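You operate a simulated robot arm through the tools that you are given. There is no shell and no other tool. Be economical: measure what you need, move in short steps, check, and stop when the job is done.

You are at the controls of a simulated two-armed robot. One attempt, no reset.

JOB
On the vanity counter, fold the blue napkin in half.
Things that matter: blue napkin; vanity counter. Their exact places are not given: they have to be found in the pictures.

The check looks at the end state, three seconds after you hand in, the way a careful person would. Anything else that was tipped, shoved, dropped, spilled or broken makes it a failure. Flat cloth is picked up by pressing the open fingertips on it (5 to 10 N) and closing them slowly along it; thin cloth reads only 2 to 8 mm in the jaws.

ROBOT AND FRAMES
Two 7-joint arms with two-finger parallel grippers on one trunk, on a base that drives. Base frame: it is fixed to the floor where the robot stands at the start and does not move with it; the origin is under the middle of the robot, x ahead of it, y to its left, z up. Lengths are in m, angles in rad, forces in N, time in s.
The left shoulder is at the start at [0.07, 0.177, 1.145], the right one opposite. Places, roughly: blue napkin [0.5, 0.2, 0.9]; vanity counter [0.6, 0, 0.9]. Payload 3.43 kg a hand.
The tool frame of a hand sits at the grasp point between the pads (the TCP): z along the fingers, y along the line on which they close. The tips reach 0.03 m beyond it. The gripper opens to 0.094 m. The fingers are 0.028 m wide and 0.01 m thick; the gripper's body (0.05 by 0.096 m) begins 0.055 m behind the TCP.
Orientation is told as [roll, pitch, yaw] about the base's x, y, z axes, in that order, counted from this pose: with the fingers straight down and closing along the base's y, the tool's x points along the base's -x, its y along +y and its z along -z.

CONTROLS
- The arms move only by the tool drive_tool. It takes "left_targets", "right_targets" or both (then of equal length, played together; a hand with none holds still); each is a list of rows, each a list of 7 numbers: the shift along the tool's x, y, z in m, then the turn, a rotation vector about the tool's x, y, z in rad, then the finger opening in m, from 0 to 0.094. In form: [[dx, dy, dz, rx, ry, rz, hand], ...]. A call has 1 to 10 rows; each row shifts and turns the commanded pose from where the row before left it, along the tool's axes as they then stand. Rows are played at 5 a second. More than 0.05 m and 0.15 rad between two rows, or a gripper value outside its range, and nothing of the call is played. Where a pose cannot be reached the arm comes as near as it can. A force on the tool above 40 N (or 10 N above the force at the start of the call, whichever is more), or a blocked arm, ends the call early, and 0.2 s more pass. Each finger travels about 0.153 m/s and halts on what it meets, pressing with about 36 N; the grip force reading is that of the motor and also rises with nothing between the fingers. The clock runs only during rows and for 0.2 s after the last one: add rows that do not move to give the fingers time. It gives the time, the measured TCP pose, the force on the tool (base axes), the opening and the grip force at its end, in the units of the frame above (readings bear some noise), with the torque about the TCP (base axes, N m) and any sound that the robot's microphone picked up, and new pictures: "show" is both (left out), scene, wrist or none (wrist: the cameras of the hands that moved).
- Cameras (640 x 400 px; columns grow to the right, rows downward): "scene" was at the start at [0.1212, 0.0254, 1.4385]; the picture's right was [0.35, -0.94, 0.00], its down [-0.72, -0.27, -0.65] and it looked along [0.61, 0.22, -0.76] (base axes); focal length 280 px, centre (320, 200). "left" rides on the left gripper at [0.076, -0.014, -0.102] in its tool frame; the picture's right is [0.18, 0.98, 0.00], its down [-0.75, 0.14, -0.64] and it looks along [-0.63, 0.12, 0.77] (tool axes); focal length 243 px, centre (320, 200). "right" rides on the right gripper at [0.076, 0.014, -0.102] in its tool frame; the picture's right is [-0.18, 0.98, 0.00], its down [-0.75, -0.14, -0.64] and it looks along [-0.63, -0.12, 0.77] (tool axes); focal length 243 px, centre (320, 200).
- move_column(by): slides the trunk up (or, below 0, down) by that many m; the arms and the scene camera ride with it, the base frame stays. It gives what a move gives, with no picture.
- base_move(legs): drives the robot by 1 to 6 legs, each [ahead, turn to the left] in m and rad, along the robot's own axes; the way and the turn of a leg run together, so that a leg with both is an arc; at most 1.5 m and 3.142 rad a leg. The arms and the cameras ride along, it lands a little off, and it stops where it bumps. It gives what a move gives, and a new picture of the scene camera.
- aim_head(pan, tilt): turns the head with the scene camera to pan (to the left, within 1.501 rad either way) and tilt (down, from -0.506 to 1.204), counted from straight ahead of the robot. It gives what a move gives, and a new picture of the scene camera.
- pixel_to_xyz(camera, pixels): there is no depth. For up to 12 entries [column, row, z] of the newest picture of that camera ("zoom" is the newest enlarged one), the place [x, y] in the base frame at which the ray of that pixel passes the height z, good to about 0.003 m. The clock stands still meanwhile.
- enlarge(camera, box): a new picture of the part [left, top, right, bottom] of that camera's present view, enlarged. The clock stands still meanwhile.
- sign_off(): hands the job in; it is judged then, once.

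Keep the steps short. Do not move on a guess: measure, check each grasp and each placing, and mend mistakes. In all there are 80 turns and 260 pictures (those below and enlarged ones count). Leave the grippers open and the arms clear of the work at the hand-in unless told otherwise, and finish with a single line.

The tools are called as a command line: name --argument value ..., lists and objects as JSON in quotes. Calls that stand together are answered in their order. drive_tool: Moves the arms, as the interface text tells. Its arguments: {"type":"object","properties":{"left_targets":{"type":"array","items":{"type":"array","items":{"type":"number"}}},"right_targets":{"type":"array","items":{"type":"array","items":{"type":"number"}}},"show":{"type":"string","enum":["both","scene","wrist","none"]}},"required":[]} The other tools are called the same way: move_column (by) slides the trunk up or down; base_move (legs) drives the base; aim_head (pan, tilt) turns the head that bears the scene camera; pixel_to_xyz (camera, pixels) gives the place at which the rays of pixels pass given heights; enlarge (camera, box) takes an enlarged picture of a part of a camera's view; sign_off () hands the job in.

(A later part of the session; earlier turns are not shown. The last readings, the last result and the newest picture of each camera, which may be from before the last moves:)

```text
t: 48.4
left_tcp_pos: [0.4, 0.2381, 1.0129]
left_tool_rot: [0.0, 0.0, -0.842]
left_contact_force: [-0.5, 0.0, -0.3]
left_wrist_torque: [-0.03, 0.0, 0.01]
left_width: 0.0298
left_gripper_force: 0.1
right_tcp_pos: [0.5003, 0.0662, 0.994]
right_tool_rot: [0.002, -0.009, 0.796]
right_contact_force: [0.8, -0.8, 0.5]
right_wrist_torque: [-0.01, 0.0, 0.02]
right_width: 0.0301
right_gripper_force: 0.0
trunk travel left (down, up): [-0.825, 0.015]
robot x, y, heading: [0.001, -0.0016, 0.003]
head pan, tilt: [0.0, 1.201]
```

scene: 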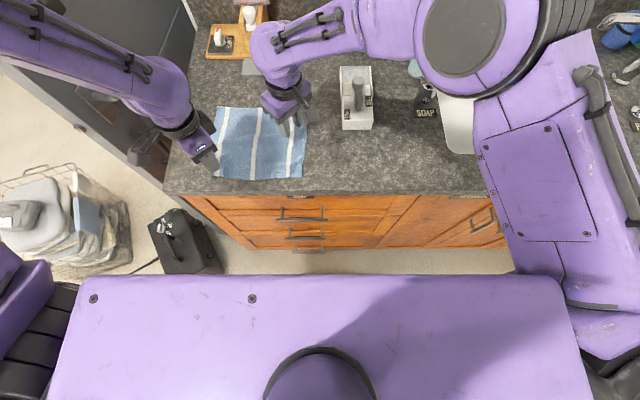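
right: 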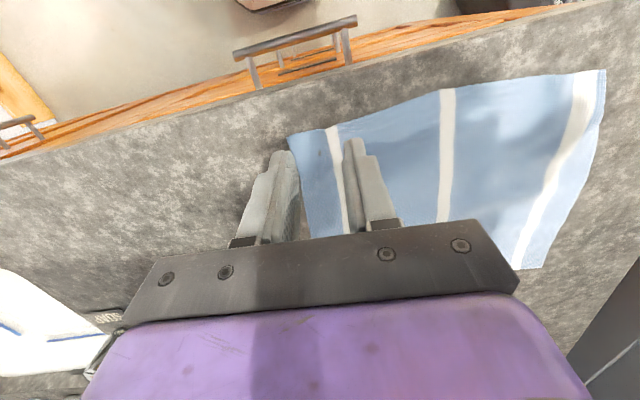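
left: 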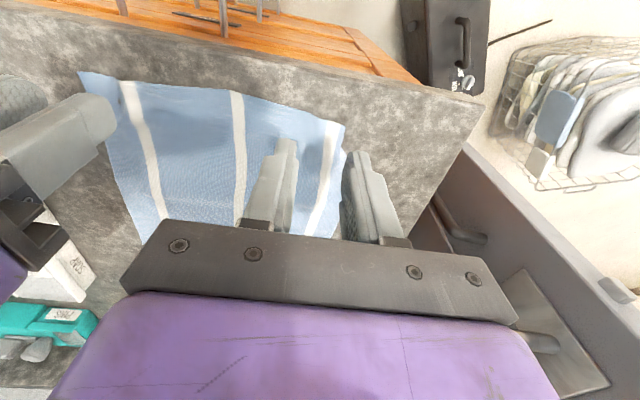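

The yaw works for both, and the napkin lies flat and visible. I'll finish the yaw and measure the napkin.

drive_tool --left_targets '[[0, 0, 0, 0, 0, 0.122, 0.03], [0, 0, 0, 0, 0, 0.122, 0.03], [0, 0, 0, 0, 0, 0.122, 0.03], [0, 0, 0, 0, 0, 0.122, 0.03], [0, 0, 0, 0, 0, 0.122, 0.03], [0, 0, 0, 0, 0, 0.119, 0.03], [0, 0, 0, 0, 0, 0, 0.03]]' --right_targets '[[0, 0, 0, 0, 0, -0.129, 0.03], [0, 0, 0, 0, 0, -0.129, 0.03], [0, 0, 0, 0, 0, -0.129, 0.03], [0, 0, 0, 0, 0, -0.129, 0.03], [0, 0, 0, 0, 0, -0.129, 0.03], [0, 0, 0, 0, 0, -0.13, 0.03], [0, 0, 0, 0, 0, 0, 0.03]]'

enlarge --camera "scene" --box '[180, 95, 340, 195]'

pixel_to_xyz --camera "scene" --pixels '[[303, 178, 0.9], [258, 179, 0.9], [212, 177, 0.9], [218, 107, 0.9], [308, 110, 0.9]]'

```text
t: 50.0
left_tcp_pos: [0.401, 0.2375, 1.0141]
left_tool_rot: [-0.001, 0.0, -1.572]
left_contact_force: [-0.6, -0.3, 0.4]
left_wrist_torque: [-0.01, -0.02, -0.02]
left_width: 0.0299
left_gripper_force: 0.0
right_tcp_pos: [0.4982, 0.066, 0.9943]
right_tool_rot: [-0.003, -0.006, 1.571]
right_contact_force: [0.3, -0.3, 0.4]
right_wrist_torque: [0.03, 0.0, 0.0]
right_width: 0.03
right_gripper_force: 0.1
trunk travel left (down, up): [-0.825, 0.015]
robot x, y, heading: [0.0009, -0.0017, -0.001]
head pan, tilt: [0.0, 1.201]
```

scene: 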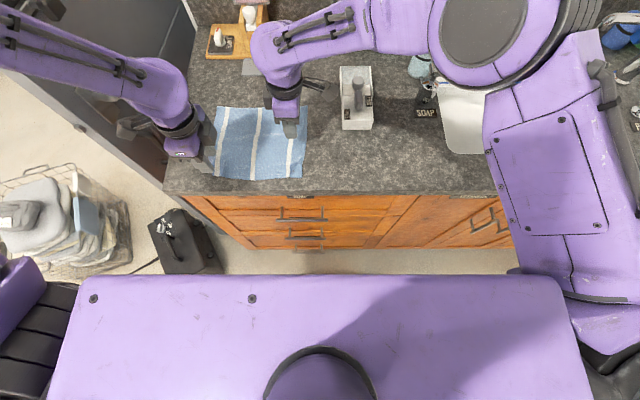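
right: 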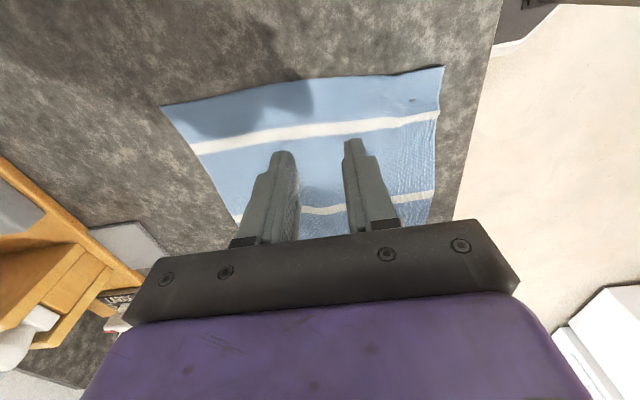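
left: 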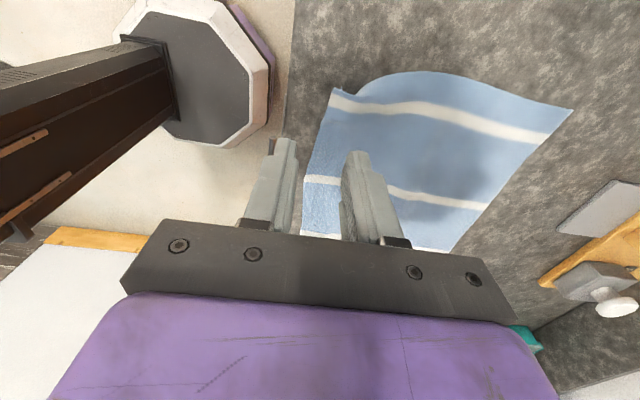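

```text
4.00 times, centred on (260, 145) of scene
```

zoom: 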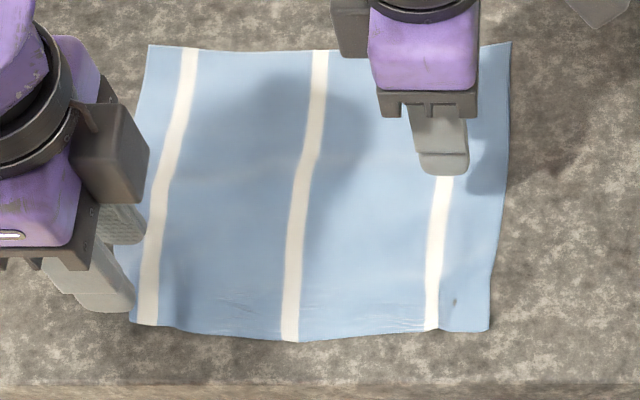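

```text
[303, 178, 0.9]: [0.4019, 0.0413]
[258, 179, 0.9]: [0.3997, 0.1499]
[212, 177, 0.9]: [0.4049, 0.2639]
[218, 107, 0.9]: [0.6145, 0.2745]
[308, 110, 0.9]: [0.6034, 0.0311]
```

The napkin is square again: near edge x≈0.403, far edge ≈0.615, y 0.035–0.27. I'll move both hands above the near corners with 2 cm gaps.

drive_tool --left_targets '[[0.0075, 0.021, 0.02, 0, 0, 0, 0.02], [0, 0, 0.02, 0, 0, 0, 0.02], [0, 0, 0.02, 0, 0, 0, 0.02], [0, 0, 0.012, 0, 0, 0, 0.02], [0, 0, 0, 0, 0, 0, 0.02]]' --right_targets '[[0.006, 0.026, 0.015, 0, 0, 0, 0.02], [0, 0.025, 0.015, 0, 0, 0, 0.02], [0, 0.025, 0.013, 0, 0, 0, 0.02], [0, 0, 0.01, 0, 0, 0, 0.02], [0, 0, 0, 0, 0, 0, 0.02]]'

```text
t: 51.2
left_tcp_pos: [0.4214, 0.2451, 0.9415]
left_tool_rot: [0.003, -0.001, -1.568]
left_contact_force: [0.2, 0.0, -0.1]
left_wrist_torque: [0.0, -0.02, 0.0]
left_width: 0.0201
left_gripper_force: 0.1
right_tcp_pos: [0.4306, 0.0589, 0.947]
right_tool_rot: [-0.003, -0.023, 1.552]
right_contact_force: [0.5, -0.2, 0.9]
right_wrist_torque: [0.0, -0.03, 0.02]
right_width: 0.0202
right_gripper_force: 0.1
trunk travel left (down, up): [-0.825, 0.015]
robot x, y, heading: [0.0037, 0.0024, 0.0]
head pan, tilt: [0.0, 1.201]
```

scene: 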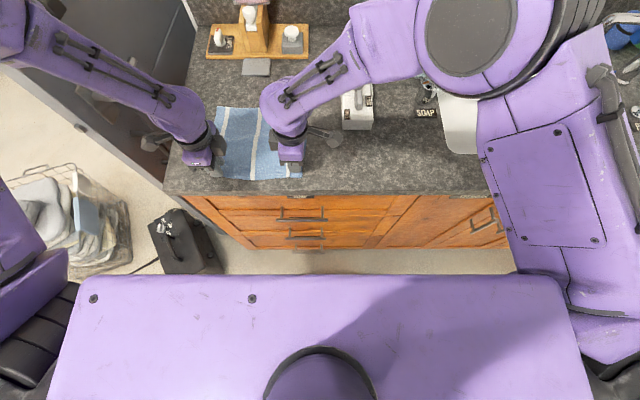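
right: 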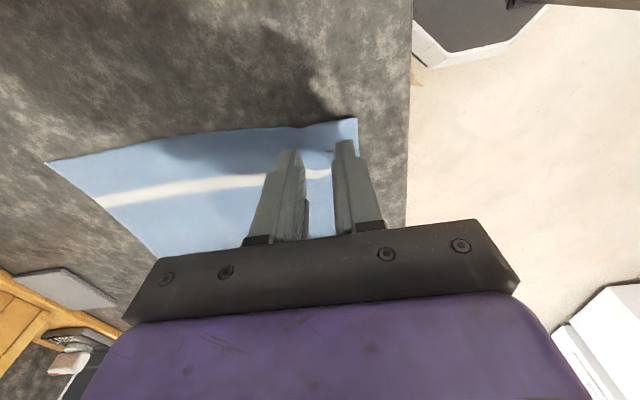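
left: 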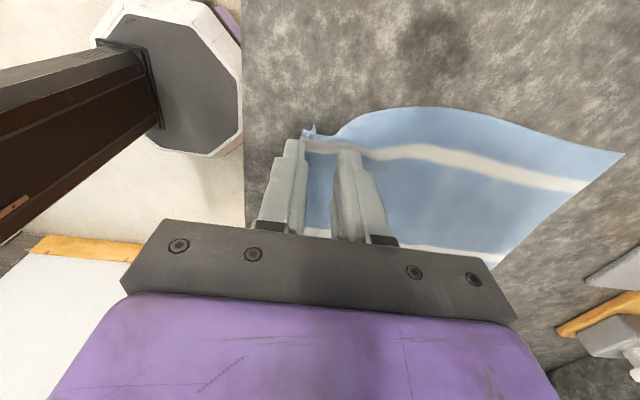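

Good placement. I'll trim the right (6 mm nearer, level it) and lower both towards contact.

drive_tool --left_targets '[[0, 0, 0.004, 0, 0, 0, 0.02], [0, 0, 0.003, 0, 0, 0, 0.02], [0, 0, 0.002, 0, 0, 0, 0.02], [0, 0, 0, 0, 0, 0, 0.02], [0, 0, 0, 0, 0, 0, 0.02]]' --right_targets '[[0, 0.006, 0.006, -0.02, 0, 0, 0.02], [0, 0, 0.005, 0, 0, 0, 0.02], [0, 0, 0.002, 0, 0, 0, 0.02], [0, 0, 0, 0, 0, 0, 0.02], [0, 0, 0, 0, 0, 0, 0.02]]' --show "none"

```text
t: 52.4
left_tcp_pos: [0.4217, 0.244, 0.9327]
left_tool_rot: [0.002, 0.001, -1.569]
left_contact_force: [0.2, -0.8, -0.3]
left_wrist_torque: [-0.04, 0.01, 0.0]
left_width: 0.0201
left_gripper_force: 0.1
right_tcp_pos: [0.4227, 0.0586, 0.9318]
right_tool_rot: [0.018, -0.017, 1.55]
right_contact_force: [-0.6, 2.7, 11.2]
right_wrist_torque: [-0.09, -0.21, 0.07]
right_width: 0.0198
right_gripper_force: 0.4
trunk travel left (down, up): [-0.825, 0.015]
robot x, y, heading: [-0.0007, -0.0038, -0.002]
head pan, tilt: [0.0, 1.201]
```

The right presses with 11 N and is ready to close. I'll bring the left down the last millimetre or so.

drive_tool --left_targets '[[0, 0, 0.001, 0, 0, 0, 0.02], [0, 0, 0.0006, 0, 0, 0, 0.02], [0, 0, 0, 0, 0, 0, 0.02], [0, 0, 0, 0, 0, 0, 0.02]]' --show "none"

```text
t: 53.4
left_tcp_pos: [0.4207, 0.2448, 0.9313]
left_tool_rot: [0.003, 0.0, -1.569]
left_contact_force: [-0.3, 2.0, 15.3]
left_wrist_torque: [0.21, 0.05, -0.02]
left_width: 0.0201
left_gripper_force: 0.4
right_tcp_pos: [0.4231, 0.0576, 0.9309]
right_tool_rot: [0.019, -0.019, 1.552]
right_contact_force: [1.3, 0.2, 6.9]
right_wrist_torque: [-0.1, -0.15, 0.01]
right_width: 0.0209
right_gripper_force: 0.4
trunk travel left (down, up): [-0.825, 0.015]
robot x, y, heading: [0.0027, -0.0017, -0.003]
head pan, tilt: [0.0, 1.201]
```

The left is at 15 N and the right at 7 N. I'll ease the left slightly and close both slowly.

drive_tool --left_targets '[[0, 0, -0.0003, 0, 0, 0, 0.02], [0, 0, 0, 0, 0, 0, 0.017], [0, 0, 0, 0, 0, 0, 0.014], [0, 0, 0, 0, 0, 0, 0.011], [0, 0, 0, 0, 0, 0, 0.008], [0, 0, 0, 0, 0, 0, 0.005], [0, 0, 0, 0, 0, 0, 0.002], [0, 0, 0, 0, 0, 0, 0], [0, 0, 0, 0, 0, 0, 0]]' --right_targets '[[0, 0, 0.0001, 0, 0, 0, 0.02], [0, 0, 0, 0, 0, 0, 0.017], [0, 0, 0, 0, 0, 0, 0.014], [0, 0, 0, 0, 0, 0, 0.011], [0, 0, 0, 0, 0, 0, 0.008], [0, 0, 0, 0, 0, 0, 0.005], [0, 0, 0, 0, 0, 0, 0.002], [0, 0, 0, 0, 0, 0, 0], [0, 0, 0, 0, 0, 0, 0]]' --show "wrist"

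```text
t: 55.4
left_tcp_pos: [0.4194, 0.2452, 0.9314]
left_tool_rot: [0.002, -0.001, -1.569]
left_contact_force: [-0.4, -0.1, 9.0]
left_wrist_torque: [-0.02, 0.03, -0.04]
left_width: 0.0019
left_gripper_force: 36.2
right_tcp_pos: [0.4236, 0.0566, 0.931]
right_tool_rot: [0.018, -0.019, 1.552]
right_contact_force: [-1.3, 1.5, 2.8]
right_wrist_torque: [-0.03, -0.01, 0.03]
right_width: 0.0
right_gripper_force: 33.7
trunk travel left (down, up): [-0.825, 0.015]
robot x, y, heading: [0.0025, 0.0007, 0.003]
head pan, tilt: [0.0, 1.201]
```

right: 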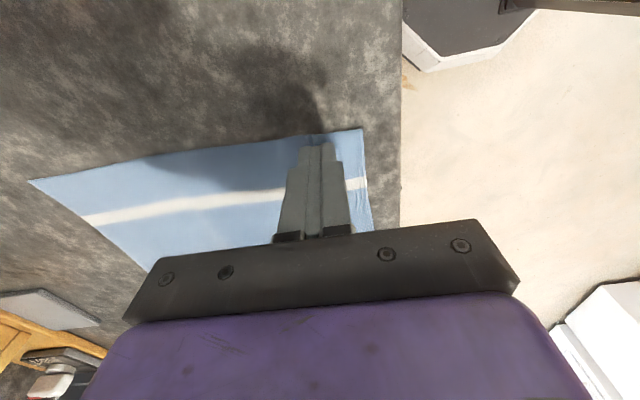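
left: 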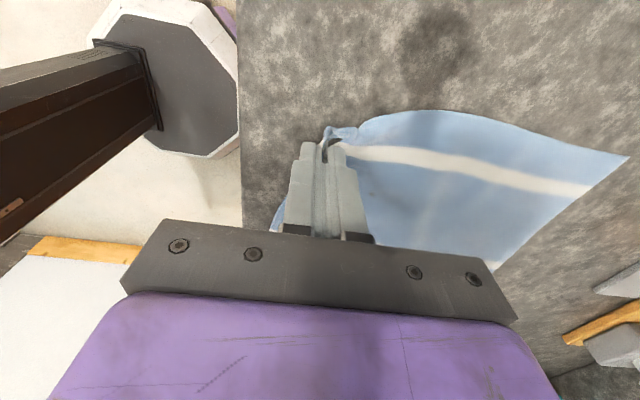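

The left has it (1.9 mm). The right closed empty and is rolled 0.018, so I'll reopen, level it, and press again.

drive_tool --right_targets '[[0, 0, -0.002, 0, 0, 0, 0.024], [0, 0.001, 0, -0.015, 0.018, 0, 0.024], [0, 0, 0.002, 0, 0, 0, 0.024], [0, 0, 0.0006, 0, 0, 0, 0.024], [0, 0, 0, 0, 0, 0, 0.024], [0, 0, 0, 0, 0, 0, 0.024]]' --show "none"

```text
t: 56.8
left_tcp_pos: [0.4207, 0.2448, 0.9315]
left_tool_rot: [0.003, 0.0, -1.569]
left_contact_force: [0.8, -0.7, 2.0]
left_wrist_torque: [0.0, 0.0, -0.01]
left_width: 0.0019
left_gripper_force: 35.6
right_tcp_pos: [0.4205, 0.0583, 0.931]
right_tool_rot: [0.027, 0.001, 1.554]
right_contact_force: [-0.4, 2.1, 17.4]
right_wrist_torque: [0.01, -0.39, 0.04]
right_width: 0.0235
right_gripper_force: 0.2
trunk travel left (down, up): [-0.825, 0.015]
robot x, y, heading: [0.0007, 0.0022, 0.001]
head pan, tilt: [0.0, 1.201]
```

drive_tool --right_targets '[[0, 0, -0.0004, 0.035, 0, 0, 0.024], [0, 0, 0, 0, 0, 0, 0.024], [0, 0, 0, 0, 0, 0, 0.024]]' --show "wrist"

```text
t: 57.1
left_tcp_pos: [0.4194, 0.2448, 0.9307]
left_tool_rot: [0.003, -0.002, -1.57]
left_contact_force: [-0.7, 0.6, 2.8]
left_wrist_torque: [0.01, 0.03, -0.03]
left_width: 0.002
left_gripper_force: 35.6
right_tcp_pos: [0.4225, 0.0596, 0.9305]
right_tool_rot: [0.014, -0.006, 1.543]
right_contact_force: [-3.2, 2.6, 19.9]
right_wrist_torque: [-0.14, -0.24, -0.01]
right_width: 0.022
right_gripper_force: 0.0
trunk travel left (down, up): [-0.825, 0.015]
robot x, y, heading: [0.0004, 0.0022, 0.004]
head pan, tilt: [0.0, 1.201]
stopped in row 1 (right hand): the force on the tool passed its limit (the readings are from after the stop); the commanded pose is now the measured one
```

right: 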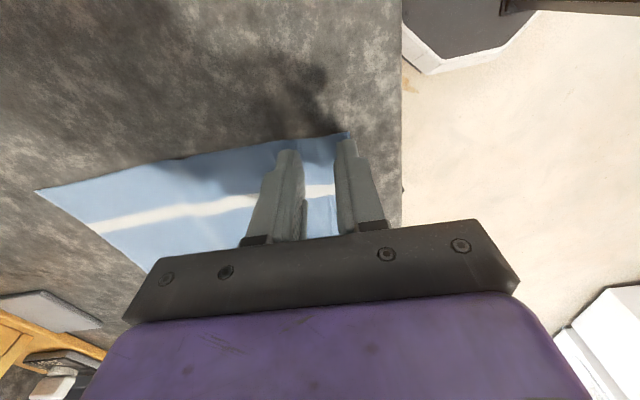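

Both fingers are on the cloth, with the near finger just at the edge. I'll ease slightly and close slowly.

drive_tool --right_targets '[[0, 0, -0.0003, 0.01, 0, 0, 0.022], [0, 0, 0, 0, 0, 0, 0.019], [0, 0, 0, 0, 0, 0, 0.016], [0, 0, 0, 0, 0, 0, 0.013], [0, 0, 0, 0, 0, 0, 0.01], [0, 0, 0, 0, 0, 0, 0.007], [0, 0, 0, 0, 0, 0, 0.004], [0, 0, 0, 0, 0, 0, 0.001], [0, 0, 0, 0, 0, 0, 0], [0, 0, 0, 0, 0, 0, 0]]' --show "wrist"

```text
t: 59.3
left_tcp_pos: [0.4198, 0.2447, 0.9311]
left_tool_rot: [0.001, -0.001, -1.569]
left_contact_force: [-1.8, 2.1, 15.9]
left_wrist_torque: [0.07, 0.09, -0.02]
left_width: 0.002
left_gripper_force: 35.6
right_tcp_pos: [0.4244, 0.0551, 0.9332]
right_tool_rot: [0.005, -0.008, 1.54]
right_contact_force: [0.6, 0.7, 0.5]
right_wrist_torque: [0.02, 0.02, 0.01]
right_width: 0.002
right_gripper_force: 35.9
trunk travel left (down, up): [-0.825, 0.015]
robot x, y, heading: [-0.0, 0.0009, 0.003]
head pan, tilt: [0.0, 1.201]
```

right: 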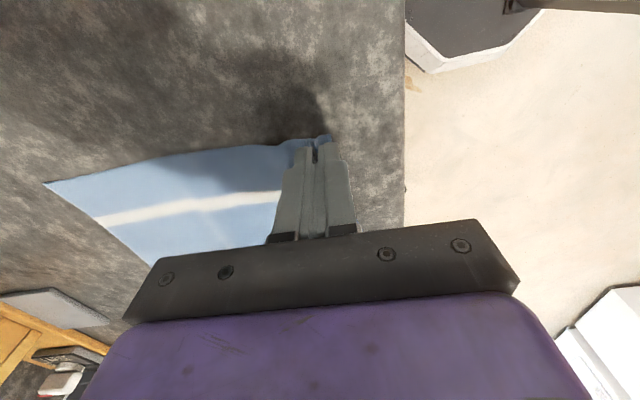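

Both hands now hold with the ridge along the edge (2.0 mm). I'll lift along a slack arc to vertical.

drive_tool --left_targets '[[0, 0.006, -0.015, 0, 0, 0, 0], [0, 0.007, -0.015, 0, 0, 0, 0], [0, 0.01, -0.012, 0, 0, 0, 0], [0, 0.012, -0.011, 0, 0, 0, 0], [0, 0.014, -0.009, 0, 0, 0, 0], [0, 0.014, -0.006, 0, 0, 0, 0], [0, 0.018, -0.003, 0, 0, 0, 0], [0, 0.012, -0.001, 0, 0, 0, 0], [0, 0, 0, 0, 0, 0, 0]]' --right_targets '[[0, -0.006, -0.015, 0, 0, 0, 0], [0, -0.007, -0.015, 0, 0, 0, 0], [0, -0.01, -0.012, 0, 0, 0, 0], [0, -0.012, -0.011, 0, 0, 0, 0], [0, -0.014, -0.009, 0, 0, 0, 0], [0, -0.014, -0.006, 0, 0, 0, 0], [0, -0.018, -0.003, 0, 0, 0, 0], [0, -0.012, -0.001, 0, 0, 0, 0], [0, 0, 0, 0, 0, 0, 0]]'

enlarge --camera "scene" --box '[180, 80, 340, 180]'

```text
t: 61.3
left_tcp_pos: [0.5148, 0.2451, 1.0014]
left_tool_rot: [0.0, 0.0, -1.568]
left_contact_force: [0.3, -0.2, -0.8]
left_wrist_torque: [0.02, -0.01, 0.03]
left_width: 0.0021
left_gripper_force: 35.9
right_tcp_pos: [0.517, 0.0578, 1.0018]
right_tool_rot: [0.007, 0.0, 1.548]
right_contact_force: [-0.6, -0.5, 0.7]
right_wrist_torque: [-0.01, 0.01, 0.01]
right_width: 0.0017
right_gripper_force: 35.9
trunk travel left (down, up): [-0.825, 0.015]
robot x, y, heading: [-0.0002, 0.0019, -0.002]
head pan, tilt: [0.0, 1.201]
```

scene: 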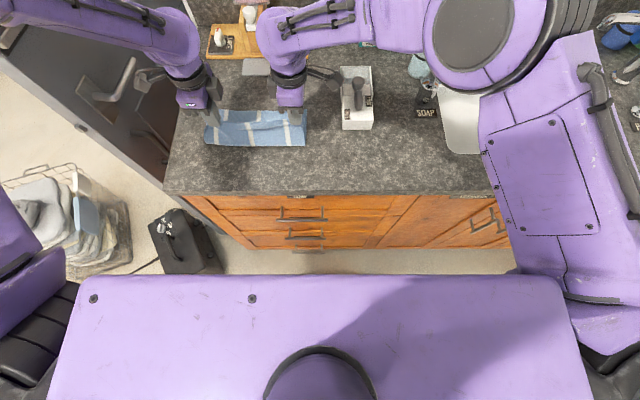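
right: 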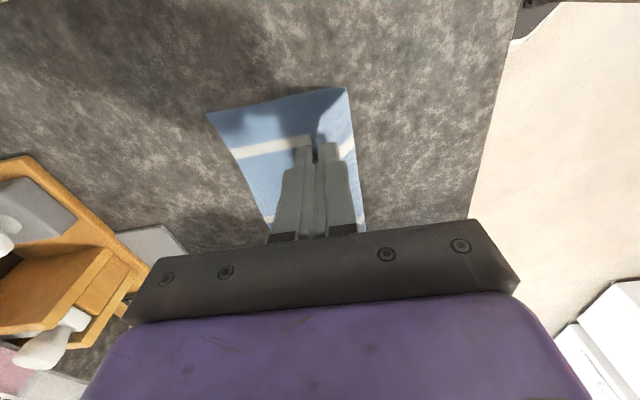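
left: 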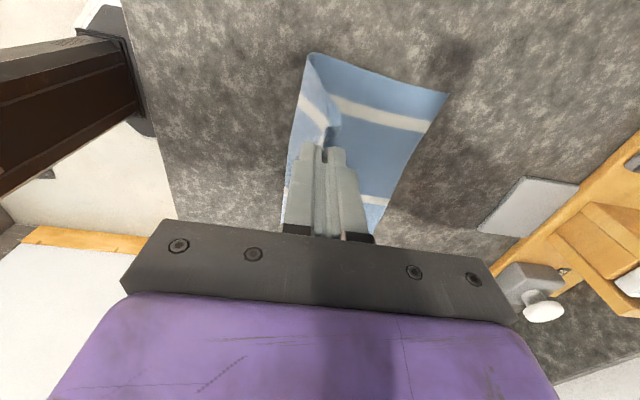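

```text
4.00 times, centred on (260, 130) of scene
```

zoom: 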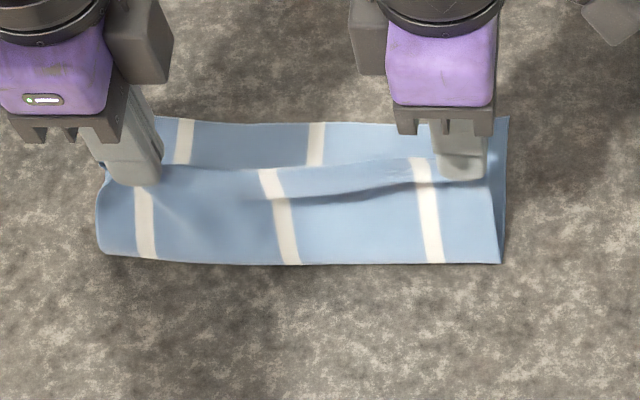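

This is the shape I wanted: the crease is straight at x≈0.50, the lower layer is undisturbed, and the cloth hangs straight from the jaws. I'll lay it forwards with slack, the right hand tilted 0.25 rad for reach.

drive_tool --left_targets '[[0, 0, 0, 0, 0, 0, 0], [0, 0, 0, 0, 0, 0, 0], [0, 0.015, 0.005, 0, 0, 0, 0], [0, 0.015, 0.006, 0, 0, 0, 0], [0, 0.015, 0.009, 0, 0, 0, 0], [0, 0.015, 0.011, 0, 0, 0, 0], [0, 0.01, 0.01, 0, 0, 0, 0], [0, 0, 0, 0, 0, 0, 0]]' --right_targets '[[0, 0, 0, 0.125, 0, 0, 0], [0, 0, 0, 0.125, 0, 0, 0], [0, -0.0123, 0.0083, 0, 0, 0, 0], [0, -0.0121, 0.0093, 0, 0, 0, 0], [0, -0.0113, 0.0122, 0, 0, 0, 0], [0, -0.0109, 0.0141, 0, 0, 0, 0], [0, -0.0063, 0.0119, 0, 0, 0, 0], [0, 0, 0, 0, 0, 0, 0]]'

enlarge --camera "scene" --box '[180, 80, 340, 180]'

```text
t: 63.1
left_tcp_pos: [0.5841, 0.2451, 0.9628]
left_tool_rot: [0.001, -0.001, -1.57]
left_contact_force: [1.1, -2.3, 0.1]
left_wrist_torque: [-0.06, 0.01, 0.03]
left_width: 0.0019
left_gripper_force: 36.5
right_tcp_pos: [0.581, 0.0545, 0.9612]
right_tool_rot: [-0.244, 0.0, 1.547]
right_contact_force: [-0.2, 1.8, -0.3]
right_wrist_torque: [0.08, -0.01, 0.07]
right_width: 0.0017
right_gripper_force: 35.8
trunk travel left (down, up): [-0.825, 0.015]
robot x, y, heading: [-0.0021, 0.0003, 0.003]
head pan, tilt: [0.0, 1.201]
```

scene: 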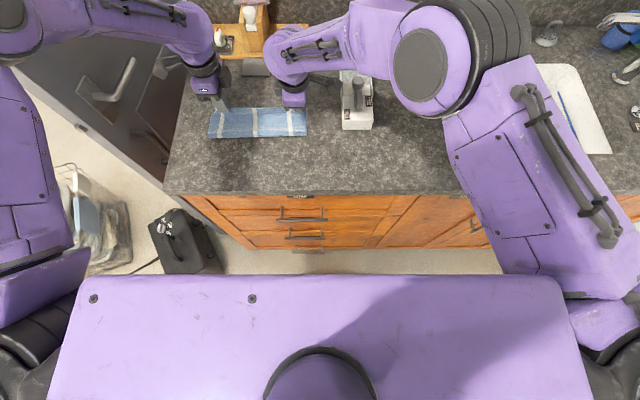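
right: 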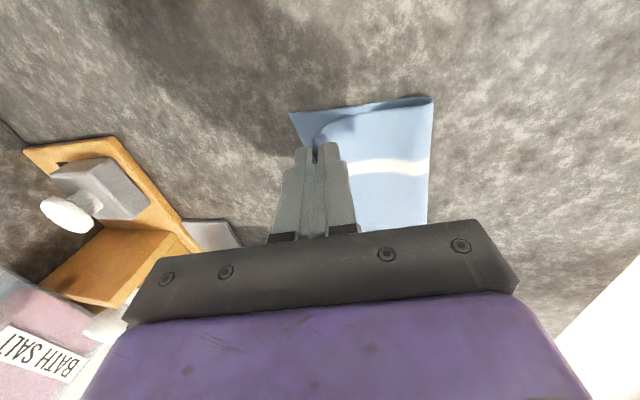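
left: 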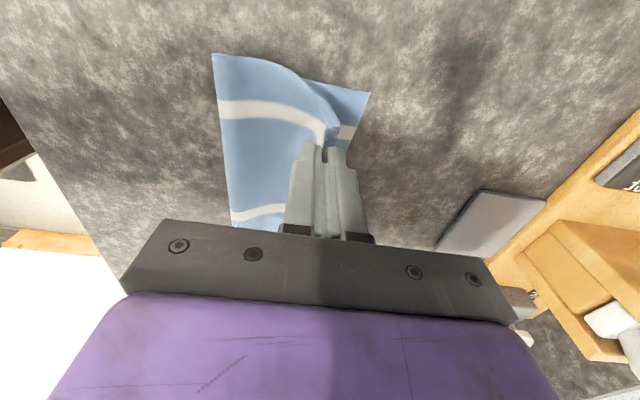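

```text
4.00 times, centred on (260, 130) of scene
```

zoom: 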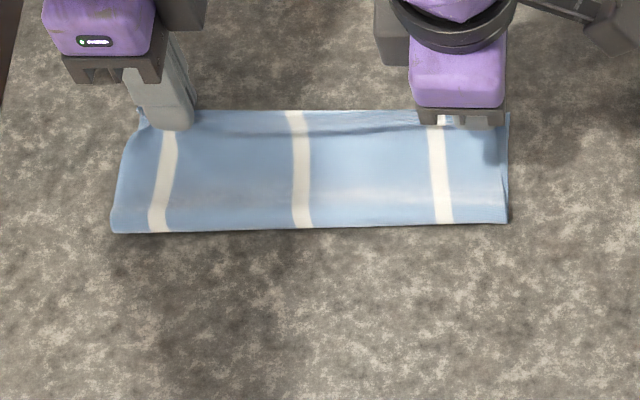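

Excellent: it looks like a clean fold. I'll measure the crease and far edge.

pixel_to_xyz --camera "zoom" --pixels '[[112, 233, 0.9], [300, 228, 0.9], [508, 222, 0.9], [139, 112, 0.9], [296, 110, 0.9], [509, 113, 0.9]]'

pixel_to_xyz --camera "left" --pixels '[[370, 93, 0.9], [352, 140, 0.9], [213, 53, 0.9], [300, 75, 0.92]]'

pixel_to_xyz --camera "right" --pixels '[[289, 114, 0.9], [432, 100, 0.9], [300, 145, 0.9]]'

```text
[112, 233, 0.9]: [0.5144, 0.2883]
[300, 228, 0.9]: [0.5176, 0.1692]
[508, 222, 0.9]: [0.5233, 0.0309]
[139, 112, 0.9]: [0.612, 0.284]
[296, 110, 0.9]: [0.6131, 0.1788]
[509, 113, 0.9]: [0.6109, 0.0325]
```

```text
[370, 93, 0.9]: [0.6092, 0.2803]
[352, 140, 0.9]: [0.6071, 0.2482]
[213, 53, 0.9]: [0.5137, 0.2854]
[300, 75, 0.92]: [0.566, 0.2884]
```

```text
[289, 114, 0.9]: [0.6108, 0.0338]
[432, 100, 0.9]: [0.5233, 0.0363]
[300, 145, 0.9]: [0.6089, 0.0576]
```

The crease is at x≈0.518 and the lower far edge at ≈0.611. I'll lay the held edge down to x≈0.603, just above the lower layer.

drive_tool --left_targets '[[0, 0.007, 0.011, 0, 0, 0, 0], [0, 0.006, 0.009, 0, 0, 0, 0], [0, 0.005, 0.006, 0, 0, 0, 0], [0, 0, 0, 0, 0, 0, 0]]' --right_targets '[[0, -0.0033, 0.0112, 0, 0, 0, 0], [0, -0.0026, 0.0099, 0, 0, 0, 0], [0, -0.0024, 0.0068, 0, 0, 0, 0], [0, 0, 0, 0, 0, 0, 0]]'

enlarge --camera "scene" --box '[180, 80, 340, 180]'

```text
t: 64.1
left_tcp_pos: [0.6027, 0.2448, 0.9354]
left_tool_rot: [0.0, 0.0, -1.569]
left_contact_force: [0.8, -0.3, 1.4]
left_wrist_torque: [-0.03, 0.02, -0.01]
left_width: 0.0019
left_gripper_force: 35.9
right_tcp_pos: [0.5962, 0.0527, 0.9361]
right_tool_rot: [-0.241, 0.0, 1.547]
right_contact_force: [0.0, 1.2, 0.3]
right_wrist_torque: [0.06, 0.02, 0.03]
right_width: 0.0017
right_gripper_force: 36.0
trunk travel left (down, up): [-0.825, 0.015]
robot x, y, heading: [0.0022, -0.0004, 0.0]
head pan, tilt: [0.0, 1.201]
```

scene: 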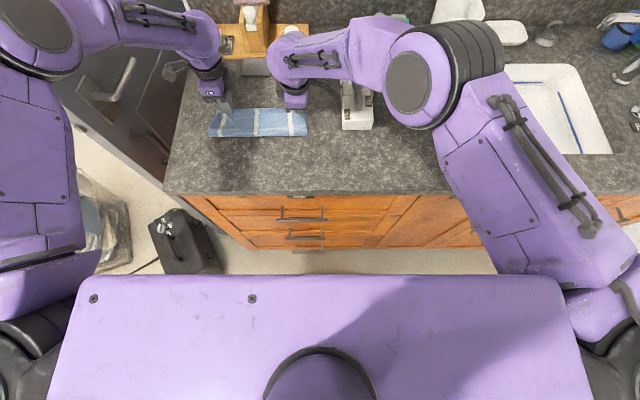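
right: 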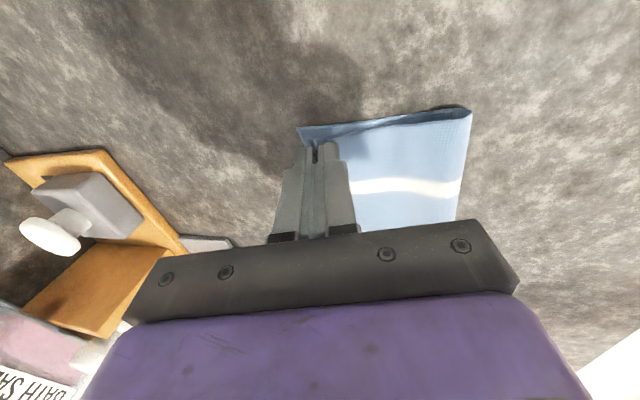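
left: 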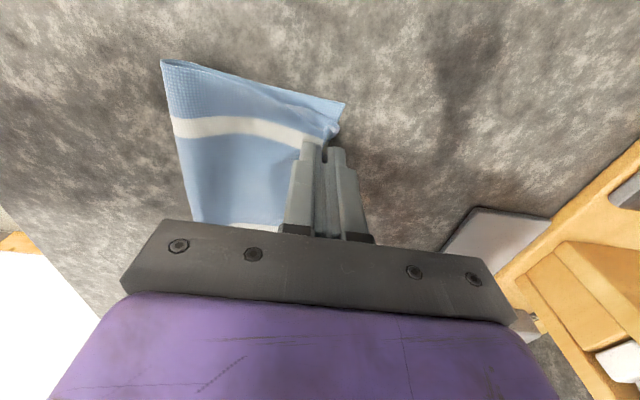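

```text
4.00 times, centred on (260, 130) of scene
```

zoom: 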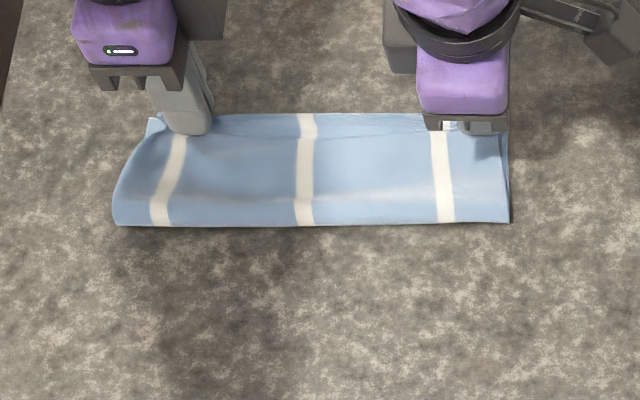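

Both edges rest just over the far edge. I'll open the fingers a little and rise straight up.

drive_tool --left_targets '[[0, 0, 0.002, 0, 0, 0, 0], [0, 0, 0, 0, 0, 0, 0.006], [0, 0, 0, 0, 0, 0, 0.014], [0, 0, 0, 0, 0, 0, 0.02], [0, 0, -0.01, 0, 0, 0, 0.02], [0, 0, -0.02, 0, 0, 0, 0.02], [0, 0, -0.02, 0, 0, 0, 0.02], [0, 0, -0.03, 0, 0, 0, 0.02], [0, 0, -0.03, 0, 0, 0, 0.02], [0, 0, 0, 0, 0, 0, 0.02]]' --right_targets '[[0, 0.0005, 0.0019, 0, 0, 0, 0], [0, 0, 0, 0, 0, 0, 0.006], [0, 0, 0, 0, 0, 0, 0.014], [0, 0, 0, 0, 0, 0, 0.02], [0, -0.0025, -0.0097, 0, 0, 0, 0.02], [0, -0.0049, -0.0194, 0, 0, 0, 0.02], [0, -0.0049, -0.0194, 0, 0, 0, 0.02], [0, 0, -0.03, 0, 0, 0, 0.02], [0, 0, -0.03, 0, 0, 0, 0.02], [0, 0, 0, 0, 0, 0, 0.02]]'

enlarge --camera "scene" --box '[180, 80, 340, 180]'

```text
t: 66.3
left_tcp_pos: [0.6052, 0.2472, 1.0411]
left_tool_rot: [-0.002, 0.002, -1.569]
left_contact_force: [-0.7, 0.2, 0.0]
left_wrist_torque: [0.01, 0.04, -0.04]
left_width: 0.02
left_gripper_force: 0.1
right_tcp_pos: [0.5841, 0.054, 1.0416]
right_tool_rot: [-0.24, -0.002, 1.547]
right_contact_force: [0.1, 0.9, 0.1]
right_wrist_torque: [-0.01, 0.03, 0.0]
right_width: 0.0201
right_gripper_force: 0.0
trunk travel left (down, up): [-0.825, 0.015]
robot x, y, heading: [0.0012, -0.0016, -0.001]
head pan, tilt: [0.0, 1.201]
```

scene: 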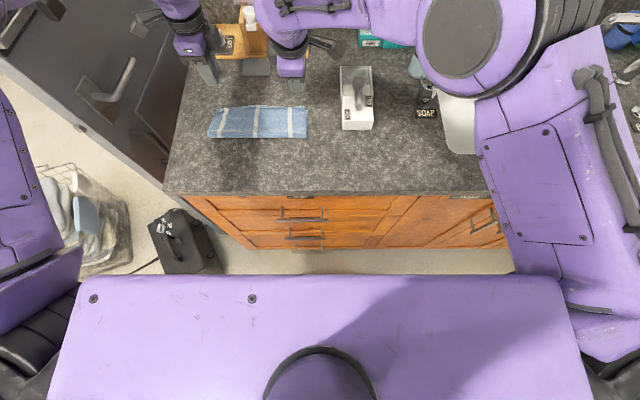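
right: 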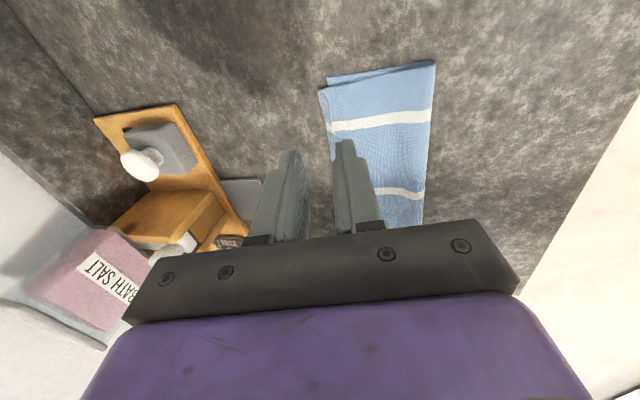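
left: 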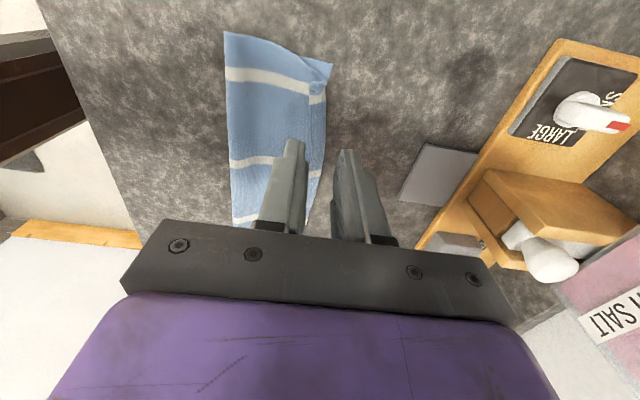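

```text
4.00 times, centred on (260, 130) of scene
```

zoom: 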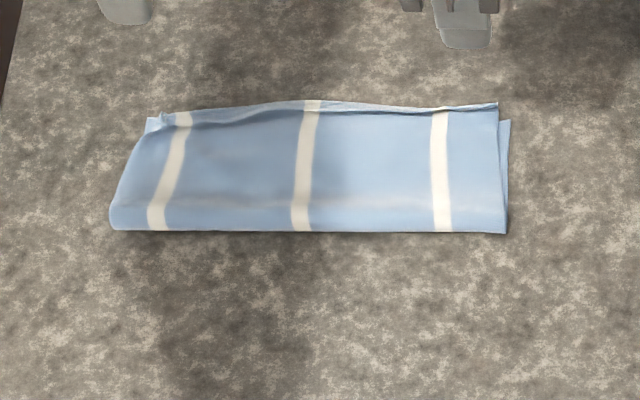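

The napkin is folded in half with the edges nearly aligned. I'll look closer at the left far corner and the hem.

enlarge --camera "left" --box '[180, 10, 400, 148]'

enlarge --camera "right" --box '[270, 40, 490, 178]'

pixel_to_xyz --camera "scene" --pixels '[[208, 137, 0.9], [255, 138, 0.9], [306, 138, 0.9], [217, 109, 0.9], [258, 105, 0.9], [304, 106, 0.9], [307, 110, 0.9]]'

```text
2.90 times, centred on (290, 79) of left
```

zoom: 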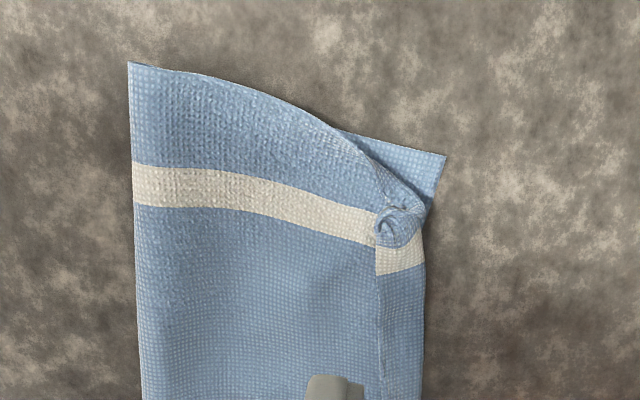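

```text
2.90 times, centred on (380, 109) of right
```

zoom: 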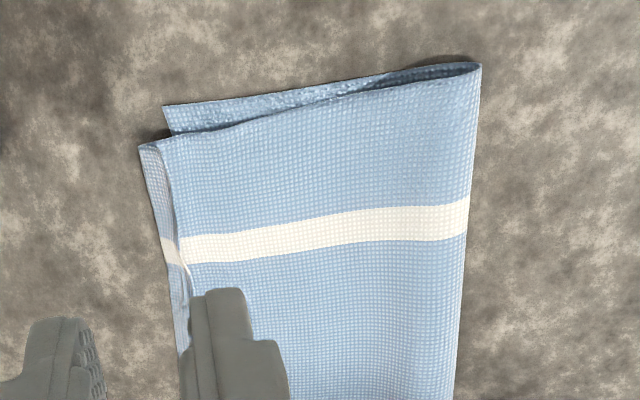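

```text
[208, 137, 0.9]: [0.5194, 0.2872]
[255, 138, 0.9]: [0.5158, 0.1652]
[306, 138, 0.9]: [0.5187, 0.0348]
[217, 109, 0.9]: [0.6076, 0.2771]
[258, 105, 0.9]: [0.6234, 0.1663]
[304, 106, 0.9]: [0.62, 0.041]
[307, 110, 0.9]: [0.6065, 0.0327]
```

The fold is good, but the upper layer's left far corner is a small rolled lump. I'll locate it so I can pinch it and draw it out to the lower corner.

pixel_to_xyz --camera "left" --pixels '[[317, 87, 0.91], [333, 64, 0.9], [311, 100, 0.905], [326, 93, 0.905], [297, 53, 0.905], [224, 31, 0.9]]'

```text
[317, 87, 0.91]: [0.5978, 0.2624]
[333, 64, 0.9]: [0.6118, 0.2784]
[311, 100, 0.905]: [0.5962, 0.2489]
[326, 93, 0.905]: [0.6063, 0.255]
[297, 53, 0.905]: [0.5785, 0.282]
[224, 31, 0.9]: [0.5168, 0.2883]
```

I'll move the left hand over the lump at (0.598, 0.262) and lower so the fingers straddle it without pressing.

drive_tool --left_targets '[[0.015, -0.006, 0, 0, 0, 0, 0.03], [0, 0, 0.03, 0, 0, 0, 0.03], [0, 0, 0.03, 0, 0, 0, 0.03], [0, 0, 0.03, 0, 0, 0, 0.03], [0, 0, 0.012, 0, 0, 0, 0.03], [0, 0, 0, 0, 0, 0, 0.03]]' --show "wrist"

enlarge --camera "left" --box '[200, 60, 420, 198]'

```text
t: 67.7
left_tcp_pos: [0.5951, 0.2618, 0.9405]
left_tool_rot: [-0.003, -0.001, -1.569]
left_contact_force: [0.4, -0.6, 0.0]
left_wrist_torque: [0.0, -0.01, -0.01]
left_width: 0.0301
left_gripper_force: 0.1
right_tcp_pos: [0.5825, 0.0528, 1.0434]
right_tool_rot: [-0.244, -0.003, 1.548]
right_contact_force: [0.4, 1.1, 0.2]
right_wrist_torque: [0.02, -0.02, 0.02]
right_width: 0.0203
right_gripper_force: 0.1
trunk travel left (down, up): [-0.825, 0.015]
robot x, y, heading: [0.0017, 0.0014, -0.001]
head pan, tilt: [0.0, 1.201]
```

left: 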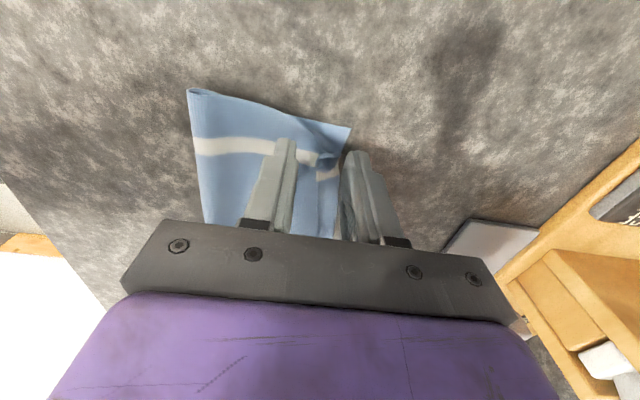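

```text
2.90 times, centred on (310, 129) of left
```

zoom: 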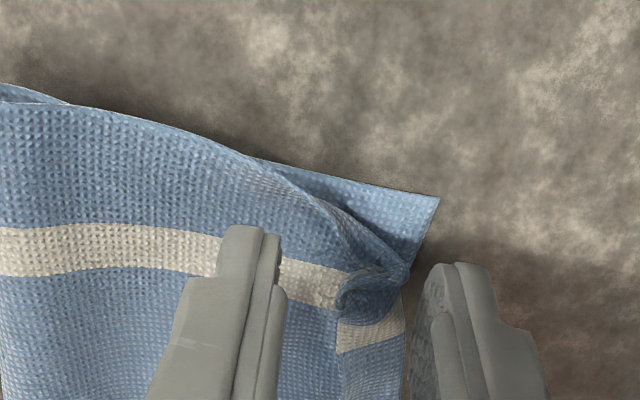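

The lump sits between the fingers. I'll lower 3 mm and close gently.

drive_tool --left_targets '[[0, 0.002, 0.003, 0, 0, 0, 0.026], [0, 0, 0, 0, 0, 0, 0.02], [0, 0, 0, 0, 0, 0, 0.014], [0, 0, 0, 0, 0, 0, 0.008], [0, 0, 0, 0, 0, 0, 0.003], [0, 0, 0, 0, 0, 0, 0], [0, 0, 0, 0, 0, 0, 0]]' --show "wrist"

enlarge --camera "left" --box '[200, 60, 420, 198]'

```text
t: 69.3
left_tcp_pos: [0.5977, 0.2621, 0.9389]
left_tool_rot: [-0.002, 0.001, -1.57]
left_contact_force: [-0.1, -0.4, 1.7]
left_wrist_torque: [0.03, 0.0, 0.04]
left_width: 0.0022
left_gripper_force: 35.7
right_tcp_pos: [0.5824, 0.0542, 1.042]
right_tool_rot: [-0.243, 0.001, 1.548]
right_contact_force: [-0.3, 0.3, 0.7]
right_wrist_torque: [0.01, 0.0, 0.02]
right_width: 0.0202
right_gripper_force: 0.0
trunk travel left (down, up): [-0.825, 0.015]
robot x, y, heading: [0.0013, -0.0016, 0.003]
head pan, tilt: [0.0, 1.201]
```

left: 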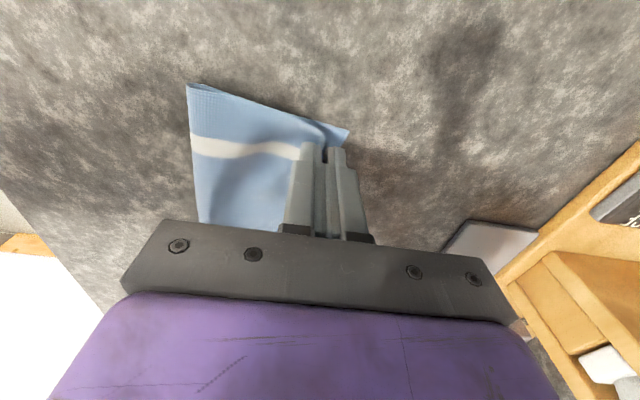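

```text
2.90 times, centred on (310, 129) of left
```

zoom: 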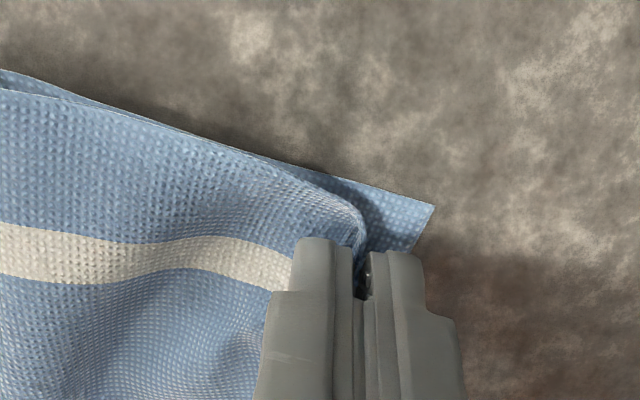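

Gripped (2.2 mm). I'll lift 4 mm, draw it outwards (+x 12 mm, +y 14 mm), then lower and release.

drive_tool --left_targets '[[0, 0, -0.004, 0, 0, 0, 0], [0.005, 0.004, 0, 0, 0, 0, 0], [0.005, 0.004, 0, 0, 0, 0, 0], [0.004, 0.004, 0, 0, 0, 0, 0], [0, 0, 0.003, 0, 0, 0, 0], [0, 0, 0, 0, 0, 0, 0.01], [0, 0, 0, 0, 0, 0, 0.02], [0, 0, -0.03, 0, 0, 0, 0.02], [0, 0, -0.04, 0, 0, 0, 0.02], [0, 0, -0.03, 0, 0, 0, 0.02]]' --show "both"

enlarge --camera "left" --box '[160, 10, 400, 160]'

enlarge --camera "scene" --box '[180, 80, 340, 180]'

```text
t: 71.5
left_tcp_pos: [0.6073, 0.2773, 1.0383]
left_tool_rot: [-0.001, -0.001, -1.569]
left_contact_force: [-0.4, 0.3, -0.7]
left_wrist_torque: [-0.03, 0.0, -0.01]
left_width: 0.02
left_gripper_force: 0.2
right_tcp_pos: [0.5816, 0.0536, 1.0435]
right_tool_rot: [-0.243, 0.001, 1.548]
right_contact_force: [0.6, 0.3, 0.0]
right_wrist_torque: [-0.01, 0.0, -0.01]
right_width: 0.0202
right_gripper_force: 0.2
trunk travel left (down, up): [-0.825, 0.015]
robot x, y, heading: [-0.0007, -0.0013, -0.001]
head pan, tilt: [0.0, 1.201]
```

scene: 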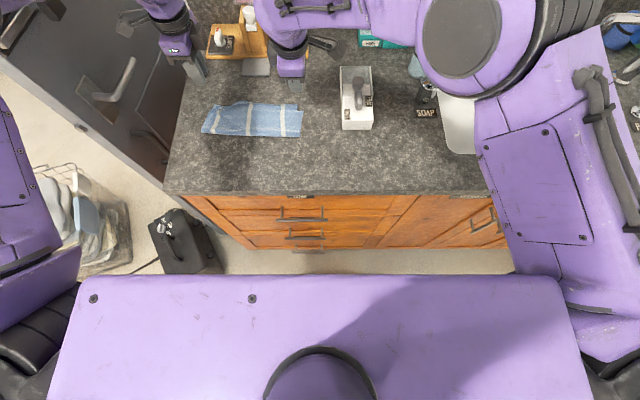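
left: 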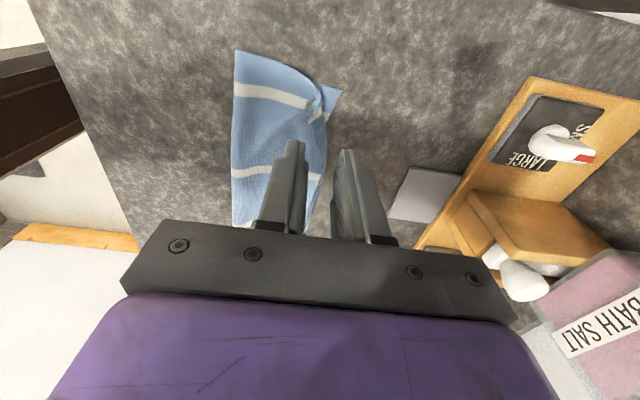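

```text
2.67 times, centred on (280, 85) of left
```

zoom: 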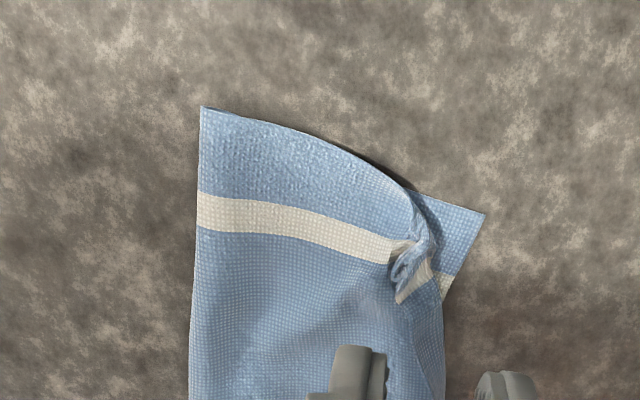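

```text
4.00 times, centred on (260, 130) of scene
```

zoom: 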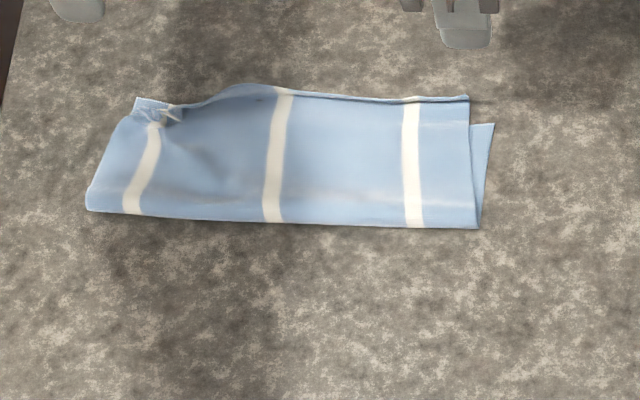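

That shifted the corner but left a crumpled tail folded back on top. I'll measure the free tip of that tail so I can pick just it and flip it outwards.

enlarge --camera "left" --box '[272, 70, 352, 120]'

pixel_to_xyz --camera "left" --pixels '[[310, 122, 0.905], [313, 105, 0.912], [341, 89, 0.9], [319, 82, 0.91], [310, 110, 0.91], [235, 50, 0.9]]'

```text
8.00 times, centred on (312, 95) of left
```

zoom: 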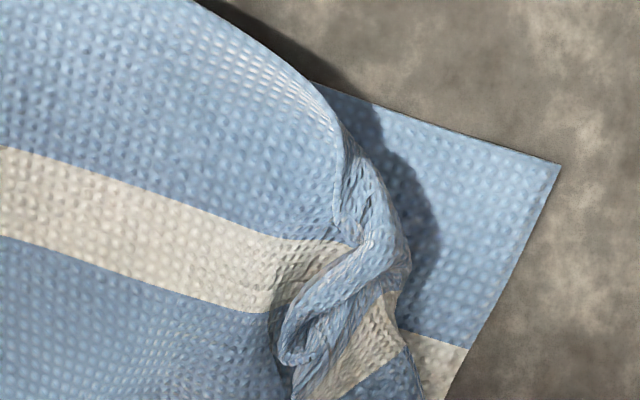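

```text
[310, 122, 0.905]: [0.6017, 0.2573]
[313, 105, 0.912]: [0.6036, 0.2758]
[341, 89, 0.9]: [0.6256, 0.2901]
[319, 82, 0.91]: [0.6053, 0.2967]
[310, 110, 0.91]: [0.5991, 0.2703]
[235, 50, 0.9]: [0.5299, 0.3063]
```

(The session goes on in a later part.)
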